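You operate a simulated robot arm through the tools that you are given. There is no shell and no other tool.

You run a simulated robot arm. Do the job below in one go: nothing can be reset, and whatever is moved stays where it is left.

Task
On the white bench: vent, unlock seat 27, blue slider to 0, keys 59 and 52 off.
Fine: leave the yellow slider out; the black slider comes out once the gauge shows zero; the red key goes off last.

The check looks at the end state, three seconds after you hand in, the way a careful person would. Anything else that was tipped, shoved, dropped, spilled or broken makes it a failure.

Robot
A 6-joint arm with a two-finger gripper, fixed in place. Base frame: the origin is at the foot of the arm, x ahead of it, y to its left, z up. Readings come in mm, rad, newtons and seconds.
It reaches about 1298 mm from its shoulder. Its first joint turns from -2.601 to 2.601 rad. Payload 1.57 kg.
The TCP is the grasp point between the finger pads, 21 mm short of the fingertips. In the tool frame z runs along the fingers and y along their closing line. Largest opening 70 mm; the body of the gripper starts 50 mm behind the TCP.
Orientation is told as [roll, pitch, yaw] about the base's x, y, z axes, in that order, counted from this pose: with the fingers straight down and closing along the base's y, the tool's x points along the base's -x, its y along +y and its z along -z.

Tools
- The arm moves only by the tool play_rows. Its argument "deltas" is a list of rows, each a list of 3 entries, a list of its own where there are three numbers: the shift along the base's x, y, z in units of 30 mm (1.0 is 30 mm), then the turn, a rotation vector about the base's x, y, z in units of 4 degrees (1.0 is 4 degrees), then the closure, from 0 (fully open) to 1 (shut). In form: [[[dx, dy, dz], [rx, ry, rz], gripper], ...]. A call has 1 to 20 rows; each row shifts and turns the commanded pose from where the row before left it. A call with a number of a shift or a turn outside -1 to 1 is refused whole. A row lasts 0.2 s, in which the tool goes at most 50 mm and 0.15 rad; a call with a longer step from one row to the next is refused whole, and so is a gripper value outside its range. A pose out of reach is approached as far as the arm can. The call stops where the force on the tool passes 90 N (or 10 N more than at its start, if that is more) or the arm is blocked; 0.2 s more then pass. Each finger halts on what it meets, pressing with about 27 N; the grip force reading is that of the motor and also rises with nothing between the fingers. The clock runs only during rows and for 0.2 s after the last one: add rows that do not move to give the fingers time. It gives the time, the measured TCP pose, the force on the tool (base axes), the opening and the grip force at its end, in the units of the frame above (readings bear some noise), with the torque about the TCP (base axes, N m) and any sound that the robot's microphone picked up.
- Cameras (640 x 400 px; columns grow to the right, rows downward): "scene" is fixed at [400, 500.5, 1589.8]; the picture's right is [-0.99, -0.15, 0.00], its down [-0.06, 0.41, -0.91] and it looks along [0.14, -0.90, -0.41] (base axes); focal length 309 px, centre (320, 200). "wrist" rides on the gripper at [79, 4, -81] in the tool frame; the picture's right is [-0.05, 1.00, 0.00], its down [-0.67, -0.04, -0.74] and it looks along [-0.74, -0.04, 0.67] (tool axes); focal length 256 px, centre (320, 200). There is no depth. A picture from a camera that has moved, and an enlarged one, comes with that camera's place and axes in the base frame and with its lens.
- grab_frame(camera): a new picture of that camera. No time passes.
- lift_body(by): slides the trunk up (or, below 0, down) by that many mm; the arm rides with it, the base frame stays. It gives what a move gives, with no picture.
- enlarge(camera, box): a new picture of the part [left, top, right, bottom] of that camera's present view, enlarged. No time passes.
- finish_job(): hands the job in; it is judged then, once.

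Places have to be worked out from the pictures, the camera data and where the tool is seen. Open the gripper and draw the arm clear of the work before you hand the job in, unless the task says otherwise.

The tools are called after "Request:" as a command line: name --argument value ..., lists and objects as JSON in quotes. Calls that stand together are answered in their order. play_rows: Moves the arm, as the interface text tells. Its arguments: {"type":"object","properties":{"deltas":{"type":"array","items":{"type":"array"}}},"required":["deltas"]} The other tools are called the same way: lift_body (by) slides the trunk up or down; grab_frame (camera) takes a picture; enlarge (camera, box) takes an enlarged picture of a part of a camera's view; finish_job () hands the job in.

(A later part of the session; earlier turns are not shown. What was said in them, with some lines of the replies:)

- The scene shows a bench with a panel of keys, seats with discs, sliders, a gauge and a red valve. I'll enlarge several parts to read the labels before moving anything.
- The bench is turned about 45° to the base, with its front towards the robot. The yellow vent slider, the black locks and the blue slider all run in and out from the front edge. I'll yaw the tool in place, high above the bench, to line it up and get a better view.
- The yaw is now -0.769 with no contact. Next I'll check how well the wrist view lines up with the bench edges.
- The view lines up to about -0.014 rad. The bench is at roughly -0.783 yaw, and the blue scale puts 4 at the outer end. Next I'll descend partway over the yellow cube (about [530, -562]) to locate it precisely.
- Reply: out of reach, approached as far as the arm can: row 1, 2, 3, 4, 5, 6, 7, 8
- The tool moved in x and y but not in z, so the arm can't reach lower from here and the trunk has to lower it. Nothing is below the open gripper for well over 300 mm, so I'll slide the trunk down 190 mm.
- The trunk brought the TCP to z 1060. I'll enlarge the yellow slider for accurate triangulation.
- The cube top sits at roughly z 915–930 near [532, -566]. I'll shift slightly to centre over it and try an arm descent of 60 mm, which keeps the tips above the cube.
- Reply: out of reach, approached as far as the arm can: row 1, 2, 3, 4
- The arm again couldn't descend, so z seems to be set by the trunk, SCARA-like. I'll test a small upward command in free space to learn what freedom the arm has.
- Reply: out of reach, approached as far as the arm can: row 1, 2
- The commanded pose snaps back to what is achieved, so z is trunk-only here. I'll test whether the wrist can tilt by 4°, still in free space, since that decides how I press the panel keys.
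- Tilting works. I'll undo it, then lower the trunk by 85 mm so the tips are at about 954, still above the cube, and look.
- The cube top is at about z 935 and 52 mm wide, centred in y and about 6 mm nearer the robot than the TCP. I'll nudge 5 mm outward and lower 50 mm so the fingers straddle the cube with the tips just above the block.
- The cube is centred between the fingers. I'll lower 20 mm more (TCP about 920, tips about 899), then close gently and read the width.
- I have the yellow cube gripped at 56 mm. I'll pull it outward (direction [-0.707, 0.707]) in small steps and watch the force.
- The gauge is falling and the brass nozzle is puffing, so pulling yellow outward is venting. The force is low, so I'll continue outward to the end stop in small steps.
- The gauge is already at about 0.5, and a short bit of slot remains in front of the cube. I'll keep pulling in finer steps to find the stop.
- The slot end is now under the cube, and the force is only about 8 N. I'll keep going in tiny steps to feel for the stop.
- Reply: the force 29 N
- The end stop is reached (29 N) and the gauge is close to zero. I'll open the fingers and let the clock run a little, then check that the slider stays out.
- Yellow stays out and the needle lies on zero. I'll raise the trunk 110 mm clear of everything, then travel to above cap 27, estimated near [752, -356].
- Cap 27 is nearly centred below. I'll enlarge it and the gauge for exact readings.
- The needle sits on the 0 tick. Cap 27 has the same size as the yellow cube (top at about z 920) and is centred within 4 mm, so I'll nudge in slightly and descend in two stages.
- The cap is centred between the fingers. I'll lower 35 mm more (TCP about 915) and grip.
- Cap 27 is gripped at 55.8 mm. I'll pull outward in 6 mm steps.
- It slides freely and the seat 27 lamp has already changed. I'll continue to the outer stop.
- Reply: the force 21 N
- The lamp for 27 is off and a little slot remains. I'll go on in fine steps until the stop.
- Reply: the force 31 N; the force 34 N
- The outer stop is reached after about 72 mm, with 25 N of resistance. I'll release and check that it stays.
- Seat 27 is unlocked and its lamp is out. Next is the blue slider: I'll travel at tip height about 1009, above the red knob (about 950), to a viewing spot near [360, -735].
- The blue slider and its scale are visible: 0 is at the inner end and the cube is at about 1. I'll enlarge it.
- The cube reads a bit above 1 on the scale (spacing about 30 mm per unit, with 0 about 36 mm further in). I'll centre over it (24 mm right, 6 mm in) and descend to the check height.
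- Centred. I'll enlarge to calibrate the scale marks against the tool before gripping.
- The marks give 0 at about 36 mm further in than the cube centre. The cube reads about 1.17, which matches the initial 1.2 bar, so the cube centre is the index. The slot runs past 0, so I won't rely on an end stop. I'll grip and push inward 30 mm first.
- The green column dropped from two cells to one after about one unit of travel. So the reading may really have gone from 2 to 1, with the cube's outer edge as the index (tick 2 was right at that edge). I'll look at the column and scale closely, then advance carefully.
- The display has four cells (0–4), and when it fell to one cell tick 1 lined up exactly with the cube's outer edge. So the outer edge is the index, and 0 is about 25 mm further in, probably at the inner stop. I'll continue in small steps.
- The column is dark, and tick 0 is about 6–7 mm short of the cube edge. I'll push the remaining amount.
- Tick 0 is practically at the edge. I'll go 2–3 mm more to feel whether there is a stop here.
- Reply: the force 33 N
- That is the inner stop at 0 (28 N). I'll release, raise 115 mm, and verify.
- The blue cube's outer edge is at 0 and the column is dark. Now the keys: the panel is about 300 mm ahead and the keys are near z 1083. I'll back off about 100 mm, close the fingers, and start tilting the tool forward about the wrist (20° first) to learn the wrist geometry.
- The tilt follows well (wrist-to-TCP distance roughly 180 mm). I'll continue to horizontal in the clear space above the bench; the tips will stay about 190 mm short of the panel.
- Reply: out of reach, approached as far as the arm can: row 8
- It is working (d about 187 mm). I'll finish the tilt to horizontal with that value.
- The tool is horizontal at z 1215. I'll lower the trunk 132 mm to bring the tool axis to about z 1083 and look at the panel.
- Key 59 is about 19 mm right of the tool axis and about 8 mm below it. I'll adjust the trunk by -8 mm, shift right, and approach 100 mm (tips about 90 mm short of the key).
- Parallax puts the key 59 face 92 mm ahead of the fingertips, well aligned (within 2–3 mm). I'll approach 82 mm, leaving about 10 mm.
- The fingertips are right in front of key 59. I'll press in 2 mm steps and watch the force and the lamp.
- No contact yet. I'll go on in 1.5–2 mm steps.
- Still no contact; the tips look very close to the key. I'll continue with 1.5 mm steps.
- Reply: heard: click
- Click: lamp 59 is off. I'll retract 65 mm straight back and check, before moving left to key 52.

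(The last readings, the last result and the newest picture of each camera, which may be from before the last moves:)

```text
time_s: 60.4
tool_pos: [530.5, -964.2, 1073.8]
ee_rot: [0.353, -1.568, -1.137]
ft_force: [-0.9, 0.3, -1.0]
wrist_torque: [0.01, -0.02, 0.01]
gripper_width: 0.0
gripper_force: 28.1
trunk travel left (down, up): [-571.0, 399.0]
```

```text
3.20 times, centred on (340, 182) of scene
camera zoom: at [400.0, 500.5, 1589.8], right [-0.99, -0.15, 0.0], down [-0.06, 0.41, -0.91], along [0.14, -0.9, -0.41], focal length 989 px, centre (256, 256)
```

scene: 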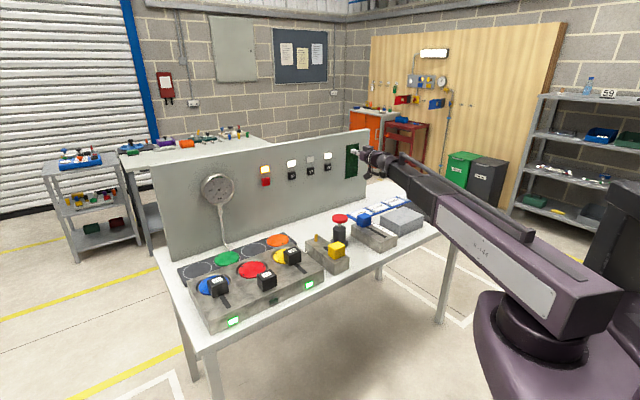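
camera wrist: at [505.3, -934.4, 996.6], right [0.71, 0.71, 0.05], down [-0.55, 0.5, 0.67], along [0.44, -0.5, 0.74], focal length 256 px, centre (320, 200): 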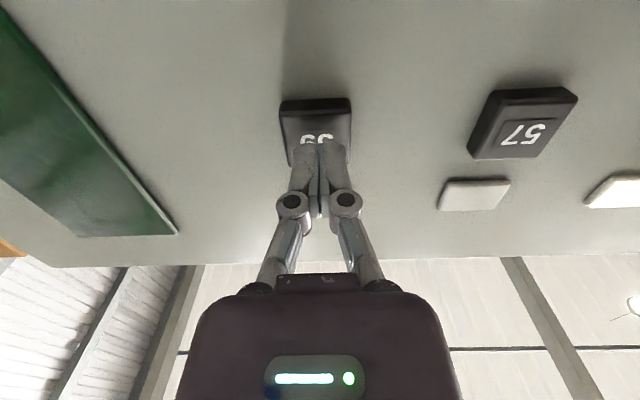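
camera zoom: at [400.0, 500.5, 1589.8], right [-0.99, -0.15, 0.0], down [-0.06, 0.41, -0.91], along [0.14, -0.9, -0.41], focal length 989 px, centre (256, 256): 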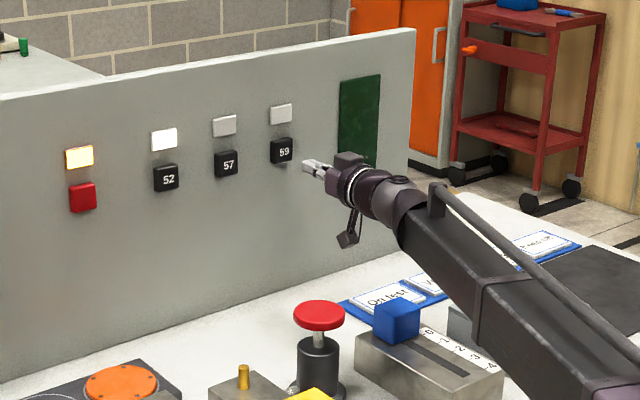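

Key 59 stays off. I'll move left about 218 mm at this distance to face key 52.

Request:
play_rows --deltas '[[[0.6425, 0.6425, 0], [0, 0, 0], 1], [[0.6425, 0.6425, 0], [0, 0, 0], 1], [[0.6425, 0.6425, 0], [0, 0, 0], 1], [[0.6425, 0.6425, 0], [0, 0, 0], 1], [[0.6425, 0.6425, 0], [0, 0, 0], 1], [[0.6425, 0.6425, 0], [0, 0, 0], 1], [[0.6425, 0.6425, 0], [0, 0, 0], 1], [[0.6425, 0.6425, 0], [0, 0, 0], 1], [[0, 0, 0], [0, 0, 0], 1]]'

Request:
grab_frame --camera "wrist"

Request:
grab_frame --camera "scene"

```text
time_s: 62.4
tool_pos: [685.2, -810.1, 1075.3]
ee_rot: [-3.075, -1.57, 2.288]
ft_force: [-0.5, 0.5, -0.5]
wrist_torque: [0.02, -0.03, -0.04]
gripper_width: 0.0
gripper_force: 28.7
trunk travel left (down, up): [-571.0, 399.0]
```

```text
taken
camera wrist: at [628.9, -749.3, 996.8], right [0.71, 0.71, 0.05], down [-0.55, 0.5, 0.67], along [0.44, -0.5, 0.74], focal length 256 px, centre (320, 200)
```

wrist: 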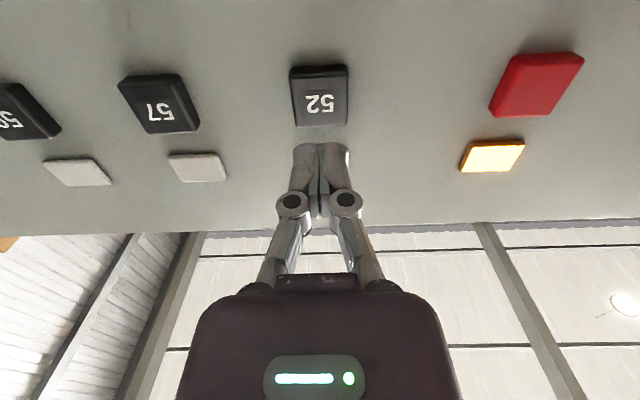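

```text
taken
```

scene: 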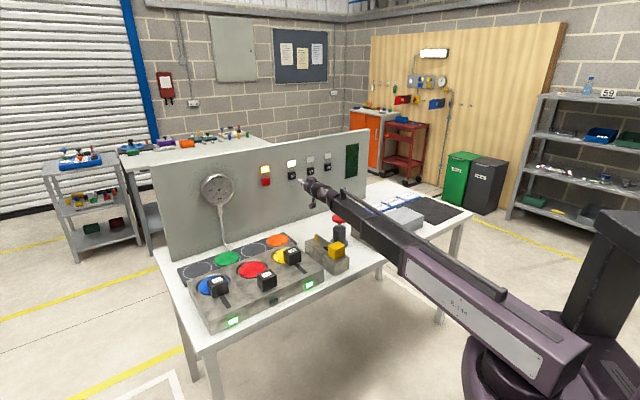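

Key 52 is dead ahead. The click at 59 came at about 63 mm further in than here, so I'll advance 54 mm and then step.

Request:
play_rows --deltas '[[[0.424, -0.424, 0], [0, 0, 0], 1], [[0.424, -0.424, 0], [0, 0, 0], 1], [[0.424, -0.424, 0], [0, 0, 0], 1], [[0, 0, 0], [0, 0, 0], 1]]'

Request:
play_rows --deltas '[[[0.035, -0.035, 0], [0, 0, 0], 1], [[0.035, -0.035, 0], [0, 0, 0], 1], [[0.035, -0.035, 0], [0, 0, 0], 1]]'

Request:
enlarge --camera "scene" --box '[240, 130, 360, 214]'

Request:
enlarge --camera "wrist" --box '[240, 80, 400, 220]'

```text
time_s: 63.4
tool_pos: [722.3, -851.2, 1074.7]
ee_rot: [0.169, -1.568, -0.955]
ft_force: [0.4, -0.1, -0.3]
wrist_torque: [0.01, -0.03, 0.0]
gripper_width: 0.0
gripper_force: 29.2
trunk travel left (down, up): [-571.0, 399.0]
```

```text
time_s: 64.2
tool_pos: [725.3, -852.6, 1075.2]
ee_rot: [-0.212, -1.57, -0.573]
ft_force: [0.1, -0.8, 0.2]
wrist_torque: [0.0, -0.01, -0.01]
gripper_width: 0.3
gripper_force: 28.5
trunk travel left (down, up): [-571.0, 399.0]
```

```text
4.76 times, centred on (300, 172) of scene
camera zoom: at [400.0, 500.5, 1589.8], right [-0.99, -0.15, 0.0], down [-0.06, 0.41, -0.91], along [0.14, -0.9, -0.41], focal length 1472 px, centre (415, 333)
```

zoom: 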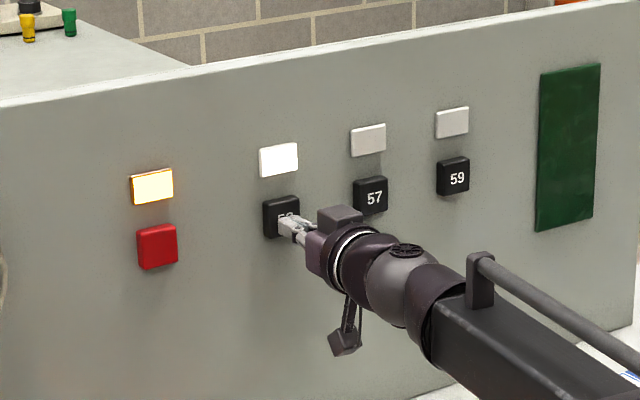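

```text
2.86 times, centred on (320, 150) of wrist
camera zoom: at [670.0, -791.6, 996.6], right [0.71, 0.71, 0.05], down [-0.55, 0.5, 0.67], along [0.44, -0.5, 0.74], focal length 731 px, centre (320, 343)
```

zoom: 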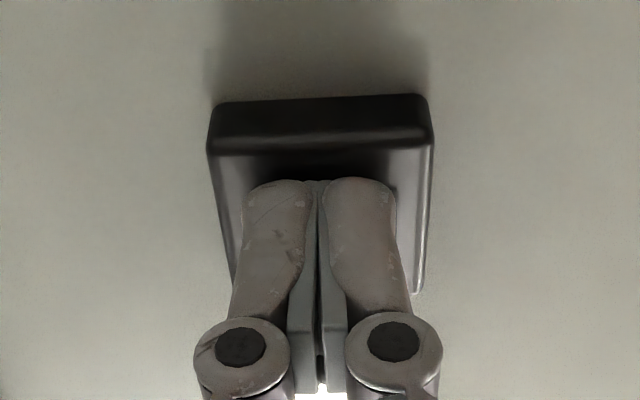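

Nearly touching, with no click yet. I'll continue in 1.2 mm steps.

Request:
play_rows --deltas '[[[0.03, -0.03, 0], [0, 0, 0], 1], [[0.03, -0.03, 0], [0, 0, 0], 1], [[0.03, -0.03, 0], [0, 0, 0], 1]]'

Request:
enlarge --camera "scene" --box '[240, 130, 360, 214]'

```text
time_s: 65.0
tool_pos: [727.9, -854.2, 1076.4]
ee_rot: [0.164, -1.568, -0.949]
ft_force: [-0.8, 1.2, -0.5]
wrist_torque: [-0.03, 0.02, -0.01]
gripper_width: 6.1
gripper_force: 28.9
trunk travel left (down, up): [-571.0, 399.0]
heard: click
```

```text
4.76 times, centred on (300, 172) of scene
camera zoom: at [400.0, 500.5, 1589.8], right [-0.99, -0.15, 0.0], down [-0.06, 0.41, -0.91], along [0.14, -0.9, -0.41], focal length 1472 px, centre (415, 333)
```

zoom: 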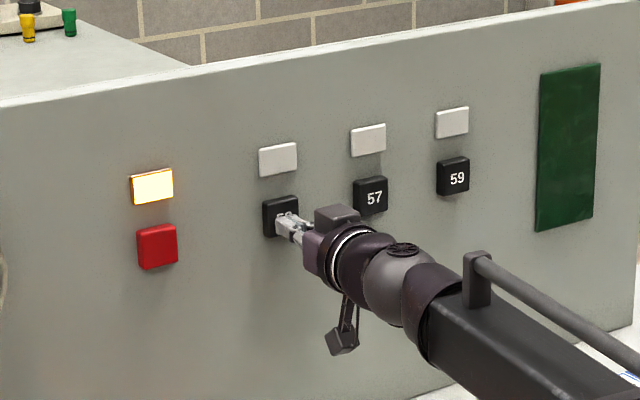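

Lamp 52 is off. I'll retract 62 mm, then move left about 142 mm to face the red key.

Request:
play_rows --deltas '[[[-0.3, 0.3, 0], [0, 0, 0], 1], [[-0.39, 0.39, 0], [0, 0, 0], 1], [[-0.39, 0.39, 0], [0, 0, 0], 1], [[-0.39, 0.39, 0], [0, 0, 0], 1], [[0, 0, 0], [0, 0, 0], 1], [[0.669, 0.669, 0], [0, 0, 0], 1], [[0.669, 0.669, 0], [0, 0, 0], 1], [[0.669, 0.669, 0], [0, 0, 0], 1], [[0.669, 0.669, 0], [0, 0, 0], 1], [[0.669, 0.669, 0], [0, 0, 0], 1], [[0, 0, 0], [0, 0, 0], 1]]'

Request:
grab_frame --camera "wrist"

Request:
grab_frame --camera "scene"

Request:
enlarge --camera "scene" --box '[180, 130, 370, 250]'

Request:
enlarge --camera "scene" --box '[160, 200, 440, 340]'

```text
time_s: 67.4
tool_pos: [782.3, -710.6, 1075.5]
ee_rot: [-0.296, -1.57, -0.489]
ft_force: [0.8, 0.0, 0.4]
wrist_torque: [-0.01, 0.01, 0.0]
gripper_width: 0.0
gripper_force: 28.5
trunk travel left (down, up): [-571.0, 399.0]
```

```text
taken
camera wrist: at [727.2, -648.8, 996.5], right [0.71, 0.71, 0.05], down [-0.55, 0.5, 0.67], along [0.44, -0.5, 0.74], focal length 256 px, centre (320, 200)
```

wrist: 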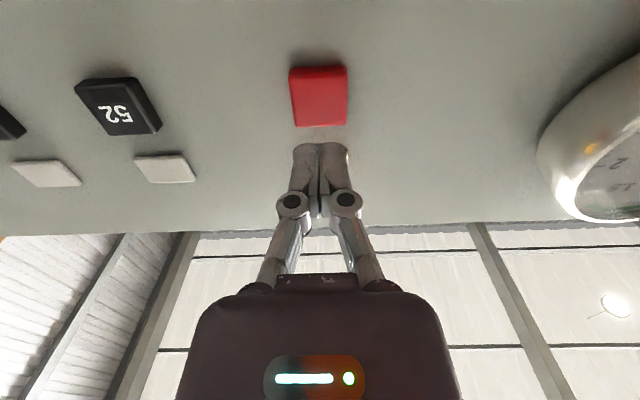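

```text
taken
```

scene: 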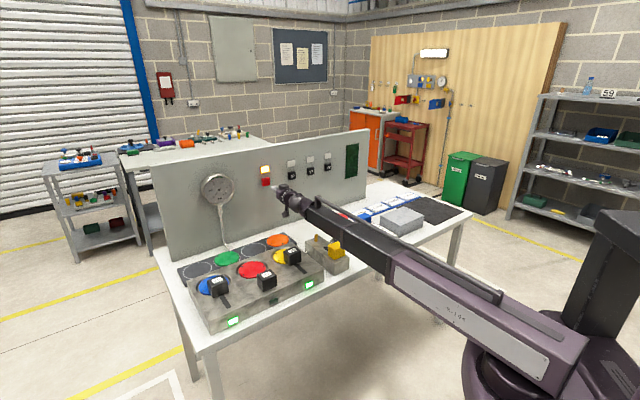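

```text
3.33 times, centred on (275, 190) of scene
camera zoom: at [400.0, 500.5, 1589.8], right [-0.99, -0.15, 0.0], down [-0.06, 0.41, -0.91], along [0.14, -0.9, -0.41], focal length 1030 px, centre (470, 233)
```

zoom: 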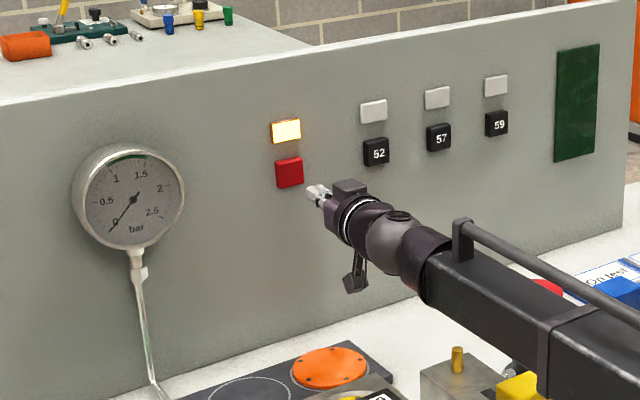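

```text
2.29 times, centred on (300, 270) of scene
camera zoom: at [400.0, 500.5, 1589.8], right [-0.99, -0.15, 0.0], down [-0.06, 0.41, -0.91], along [0.14, -0.9, -0.41], focal length 707 px, centre (366, 40)
```

zoom: 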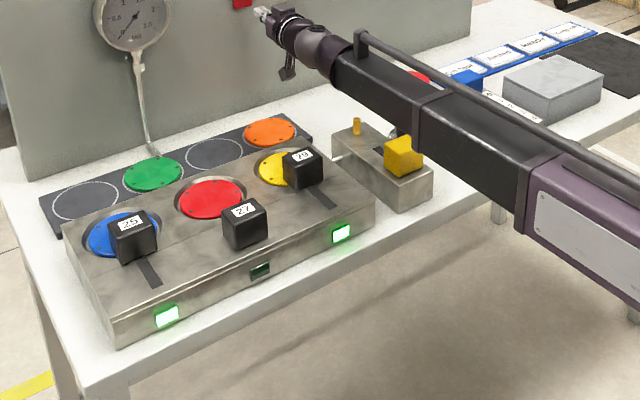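

Everything before the red key is in its end state: gauge at 0, yellow out, 27 out, blue at 0, 59 and 52 off. The red key is dead ahead, so I'll advance 54 mm and then step.

Request:
play_rows --deltas '[[[0.424, -0.424, 0], [0, 0, 0], 1], [[0.424, -0.424, 0], [0, 0, 0], 1], [[0.424, -0.424, 0], [0, 0, 0], 1], [[0, 0, 0], [0, 0, 0], 1]]'

Request:
play_rows --deltas '[[[0.035, -0.035, 0], [0, 0, 0], 1], [[0.035, -0.035, 0], [0, 0, 0], 1], [[0.035, -0.035, 0], [0, 0, 0], 1]]'

Request:
enlarge --camera "scene" --box '[220, 130, 340, 214]'

```text
time_s: 68.4
tool_pos: [824.1, -747.3, 1075.4]
ee_rot: [0.103, -1.569, -0.889]
ft_force: [0.8, -0.1, -0.7]
wrist_torque: [0.0, 0.02, 0.0]
gripper_width: 0.0
gripper_force: 28.7
trunk travel left (down, up): [-571.0, 399.0]
```

```text
time_s: 69.2
tool_pos: [826.9, -752.1, 1074.7]
ee_rot: [0.192, -1.568, -0.98]
ft_force: [-0.7, 0.0, -0.9]
wrist_torque: [-0.01, -0.02, 0.0]
gripper_width: 0.0
gripper_force: 28.9
trunk travel left (down, up): [-571.0, 399.0]
```

```text
4.76 times, centred on (280, 172) of scene
camera zoom: at [400.0, 500.5, 1589.8], right [-0.99, -0.15, 0.0], down [-0.06, 0.41, -0.91], along [0.14, -0.9, -0.41], focal length 1472 px, centre (510, 333)
```

zoom: 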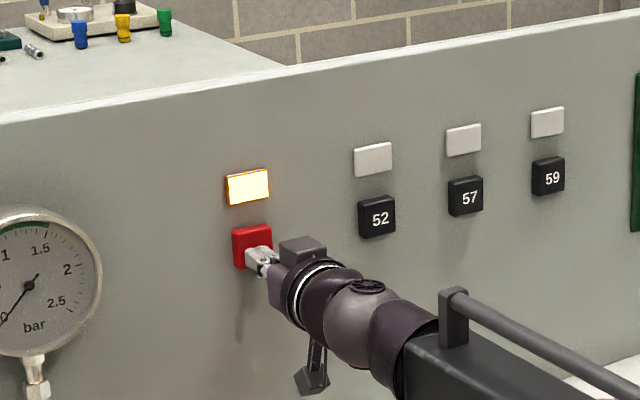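

Almost touching the red key. I'll continue in 1.2 mm steps until it clicks.

Request:
play_rows --deltas '[[[0.03, -0.03, 0], [0, 0, 0], 1], [[0.03, -0.03, 0], [0, 0, 0], 1], [[0.03, -0.03, 0], [0, 0, 0], 1]]'

Request:
enlarge --camera "scene" --box '[220, 130, 340, 214]'

```text
time_s: 70.0
tool_pos: [827.4, -753.0, 1076.0]
ee_rot: [2.025, -1.571, -2.812]
ft_force: [-0.1, 0.6, 0.5]
wrist_torque: [-0.03, -0.01, 0.01]
gripper_width: 6.0
gripper_force: 29.2
trunk travel left (down, up): [-571.0, 399.0]
```

```text
4.76 times, centred on (280, 172) of scene
camera zoom: at [400.0, 500.5, 1589.8], right [-0.99, -0.15, 0.0], down [-0.06, 0.41, -0.91], along [0.14, -0.9, -0.41], focal length 1472 px, centre (510, 333)
```

zoom: 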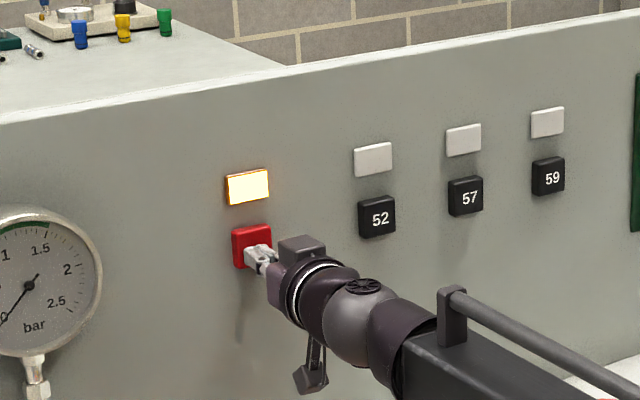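

Contact has begun (the finger pads spread to 6 mm) but there is no click and the lamp is still lit. I'll press a little further.

Request:
play_rows --deltas '[[[0.03, -0.03, 0], [0, 0, 0], 1], [[0.03, -0.03, 0], [0, 0, 0], 1]]'

Request:
enlarge --camera "scene" --box '[220, 130, 340, 214]'

```text
time_s: 70.6
tool_pos: [830.2, -755.1, 1073.6]
ee_rot: [-2.664, -1.571, 1.878]
ft_force: [-1.4, 1.5, -0.9]
wrist_torque: [0.04, 0.02, 0.01]
gripper_width: 5.8
gripper_force: 28.1
trunk travel left (down, up): [-571.0, 399.0]
heard: click
```

```text
4.76 times, centred on (280, 172) of scene
camera zoom: at [400.0, 500.5, 1589.8], right [-0.99, -0.15, 0.0], down [-0.06, 0.41, -0.91], along [0.14, -0.9, -0.41], focal length 1472 px, centre (510, 333)
```

zoom: 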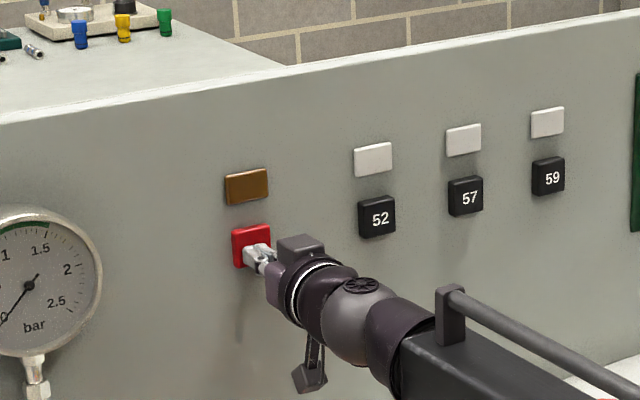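

The red key clicked and its lamp is off. I'll retract straight back, raise the trunk well clear, then open the gripper and pull the arm away.

Request:
play_rows --deltas '[[[-0.3, 0.3, 0], [0, 0, 0], 1], [[-0.45, 0.45, 0], [0, 0, 0], 1], [[-0.45, 0.45, 0], [0, 0, 0], 1], [[-0.45, 0.45, 0], [0, 0, 0], 1], [[-0.45, 0.45, 0], [0, 0, 0], 1], [[0, 0, 0], [0, 0, 0], 1]]'

Request:
lift_body --by 180

Request:
play_rows --deltas '[[[-0.6, 0.6, 0], [0, 0, 0], 0], [[-0.6, 0.6, 0], [0, 0, 0], 0], [[-0.6, 0.6, 0], [0, 0, 0], 0], [[-0.6, 0.6, 0], [0, 0, 0], 0], [[-0.6, 0.6, 0], [0, 0, 0], 0], [[-0.6, 0.6, 0], [0, 0, 0], 0], [[-0.6, 0.6, 0], [0, 0, 0], 0], [[-0.6, 0.6, 0], [0, 0, 0], 0], [[-0.6, 0.6, 0], [0, 0, 0], 0], [[-0.6, 0.6, 0], [0, 0, 0], 0], [[0, 0, 0], [0, 0, 0], 0]]'

Request:
grab_frame --camera "scene"

```text
time_s: 72.0
tool_pos: [770.1, -694.9, 1075.4]
ee_rot: [3.01, -1.57, 2.488]
ft_force: [-0.2, 0.8, 0.1]
wrist_torque: [0.01, -0.02, -0.02]
gripper_width: 0.1
gripper_force: 28.5
trunk travel left (down, up): [-571.0, 399.0]
```

```text
time_s: 74.0
tool_pos: [769.5, -693.3, 1255.6]
ee_rot: [3.022, -1.571, 2.475]
ft_force: [-0.2, -0.5, 0.4]
wrist_torque: [0.0, 0.0, -0.02]
gripper_width: 0.2
gripper_force: 28.5
trunk travel left (down, up): [-751.0, 219.0]
```

```text
time_s: 76.4
tool_pos: [591.9, -514.2, 1254.3]
ee_rot: [0.085, -1.569, -0.872]
ft_force: [-0.3, 0.3, -0.1]
wrist_torque: [0.0, -0.01, -0.04]
gripper_width: 70.2
gripper_force: 0.0
trunk travel left (down, up): [-751.0, 219.0]
```

```text
taken
```

scene: 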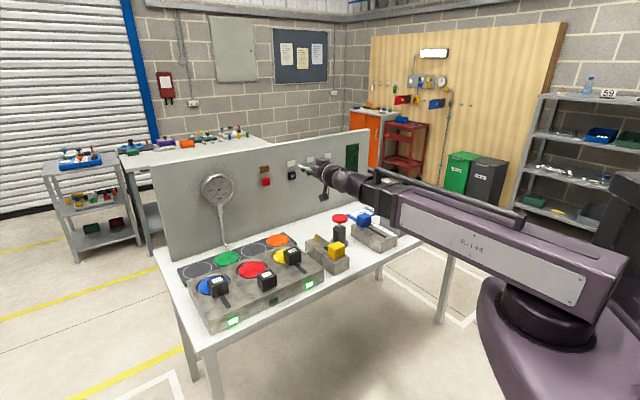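

The arm is high and free. I'll draw it back a bit more, then verify all items.

Request:
play_rows --deltas '[[[-0.6, 0.6, 0], [0, 0, 0], 0], [[-0.6, 0.6, 0], [0, 0, 0], 0], [[-0.6, 0.6, 0], [0, 0, 0], 0], [[-0.6, 0.6, 0], [0, 0, 0], 0], [[-0.6, 0.6, 0], [0, 0, 0], 0], [[0, 0, 0], [0, 0, 0], 0]]'

Request:
enlarge --camera "scene" --box '[160, 120, 400, 260]'

Request:
enlarge --camera "scene" --box '[160, 200, 440, 340]'

Request:
enlarge --camera "scene" --box '[196, 168, 244, 206]'

Request:
enlarge --camera "scene" --box '[320, 195, 420, 265]'

```text
time_s: 77.8
tool_pos: [539.8, -463.2, 1255.3]
ee_rot: [2.589, -1.571, 2.908]
ft_force: [0.0, 0.4, 0.7]
wrist_torque: [0.0, 0.03, -0.01]
gripper_width: 70.1
gripper_force: 0.0
out of reach, approached as far as the arm can: row 3, 4, 5
trunk travel left (down, up): [-751.0, 219.0]
```

```text
2.67 times, centred on (280, 190) of scene
camera zoom: at [400.0, 500.5, 1589.8], right [-0.99, -0.15, 0.0], down [-0.06, 0.41, -0.91], along [0.14, -0.9, -0.41], focal length 824 px, centre (427, 227)
```

zoom: 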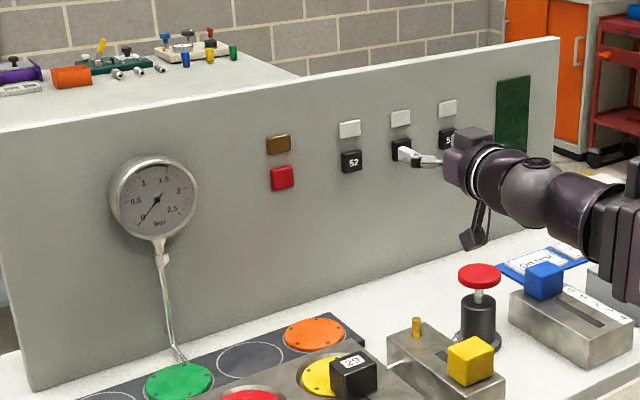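

```text
2.29 times, centred on (300, 270) of scene
camera zoom: at [400.0, 500.5, 1589.8], right [-0.99, -0.15, 0.0], down [-0.06, 0.41, -0.91], along [0.14, -0.9, -0.41], focal length 707 px, centre (366, 40)
```

zoom: 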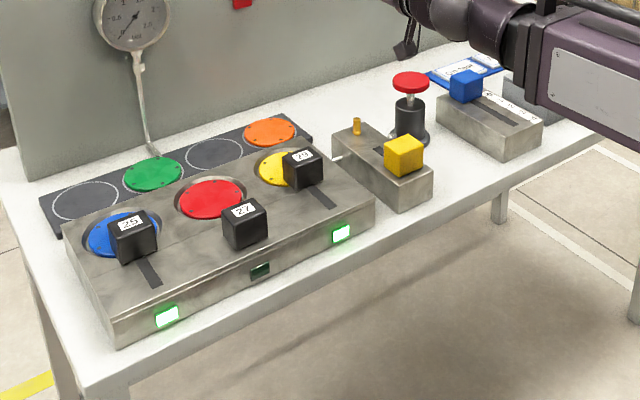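

```text
10.53 times, centred on (220, 187) of scene
camera zoom: at [400.0, 500.5, 1589.8], right [-0.99, -0.15, 0.0], down [-0.06, 0.41, -0.91], along [0.14, -0.9, -0.41], focal length 3254 px, centre (1373, 337)
```

zoom: 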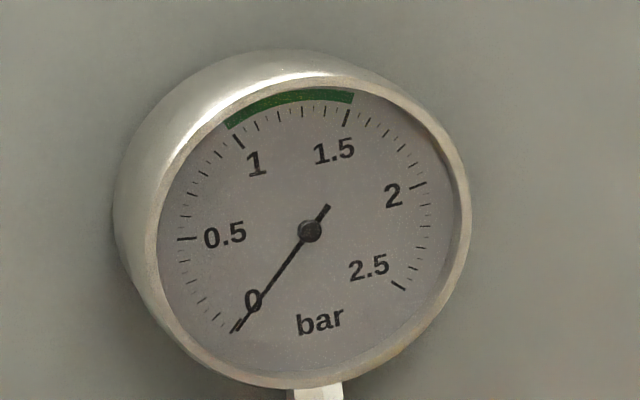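

```text
5.71 times, centred on (370, 230) of scene
camera zoom: at [400.0, 500.5, 1589.8], right [-0.99, -0.15, 0.0], down [-0.06, 0.41, -0.91], along [0.14, -0.9, -0.41], focal length 1767 px, centre (34, 29)
```

zoom: 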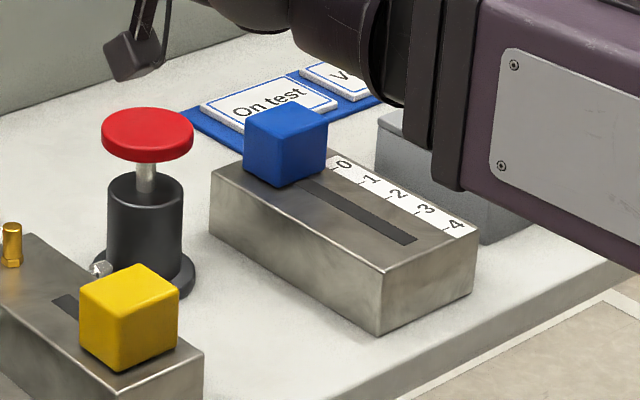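

The end state checks out:
- Gauge on 0, with the yellow slider left out.
- Cap 27 out and its lamp off; 25 and 29 untouched.
- Blue slider at 0.
- Lamps 59 and 52 off, then red off last.

The gripper is open and the arm is high above the bench, so I'm handing in.

Request:
finish_job

```text
The job is handed in.
```

The job is handed in, and the last pictures showed everything you asked for in place. I haven't seen the result of the check.

- **Vent:** I pulled the yellow slider to its outer stop, the gauge fell to 0, and I left the slider out.
- **Seat 27:** I pulled its black slider to the outer stop only after the gauge read 0, and its lamp went off. Seats 25 and 29 were not touched.
- **Blue slider:** It is at its inner stop, with the cube's outer edge on the 0 mark and the green column dark. I took the outer edge as the pointer because the column dropped from two cells to one as that edge moved from mark 2 to mark 1.
- **Keys:** 59 went off first, then 52, and the red key last. Each one clicked and its lamp went out.

I saw nothing tipped, shoved or dropped. The gripper is open. The arm is clear of everything but still partly over the bench at about z 1255, because it couldn't draw back any further.
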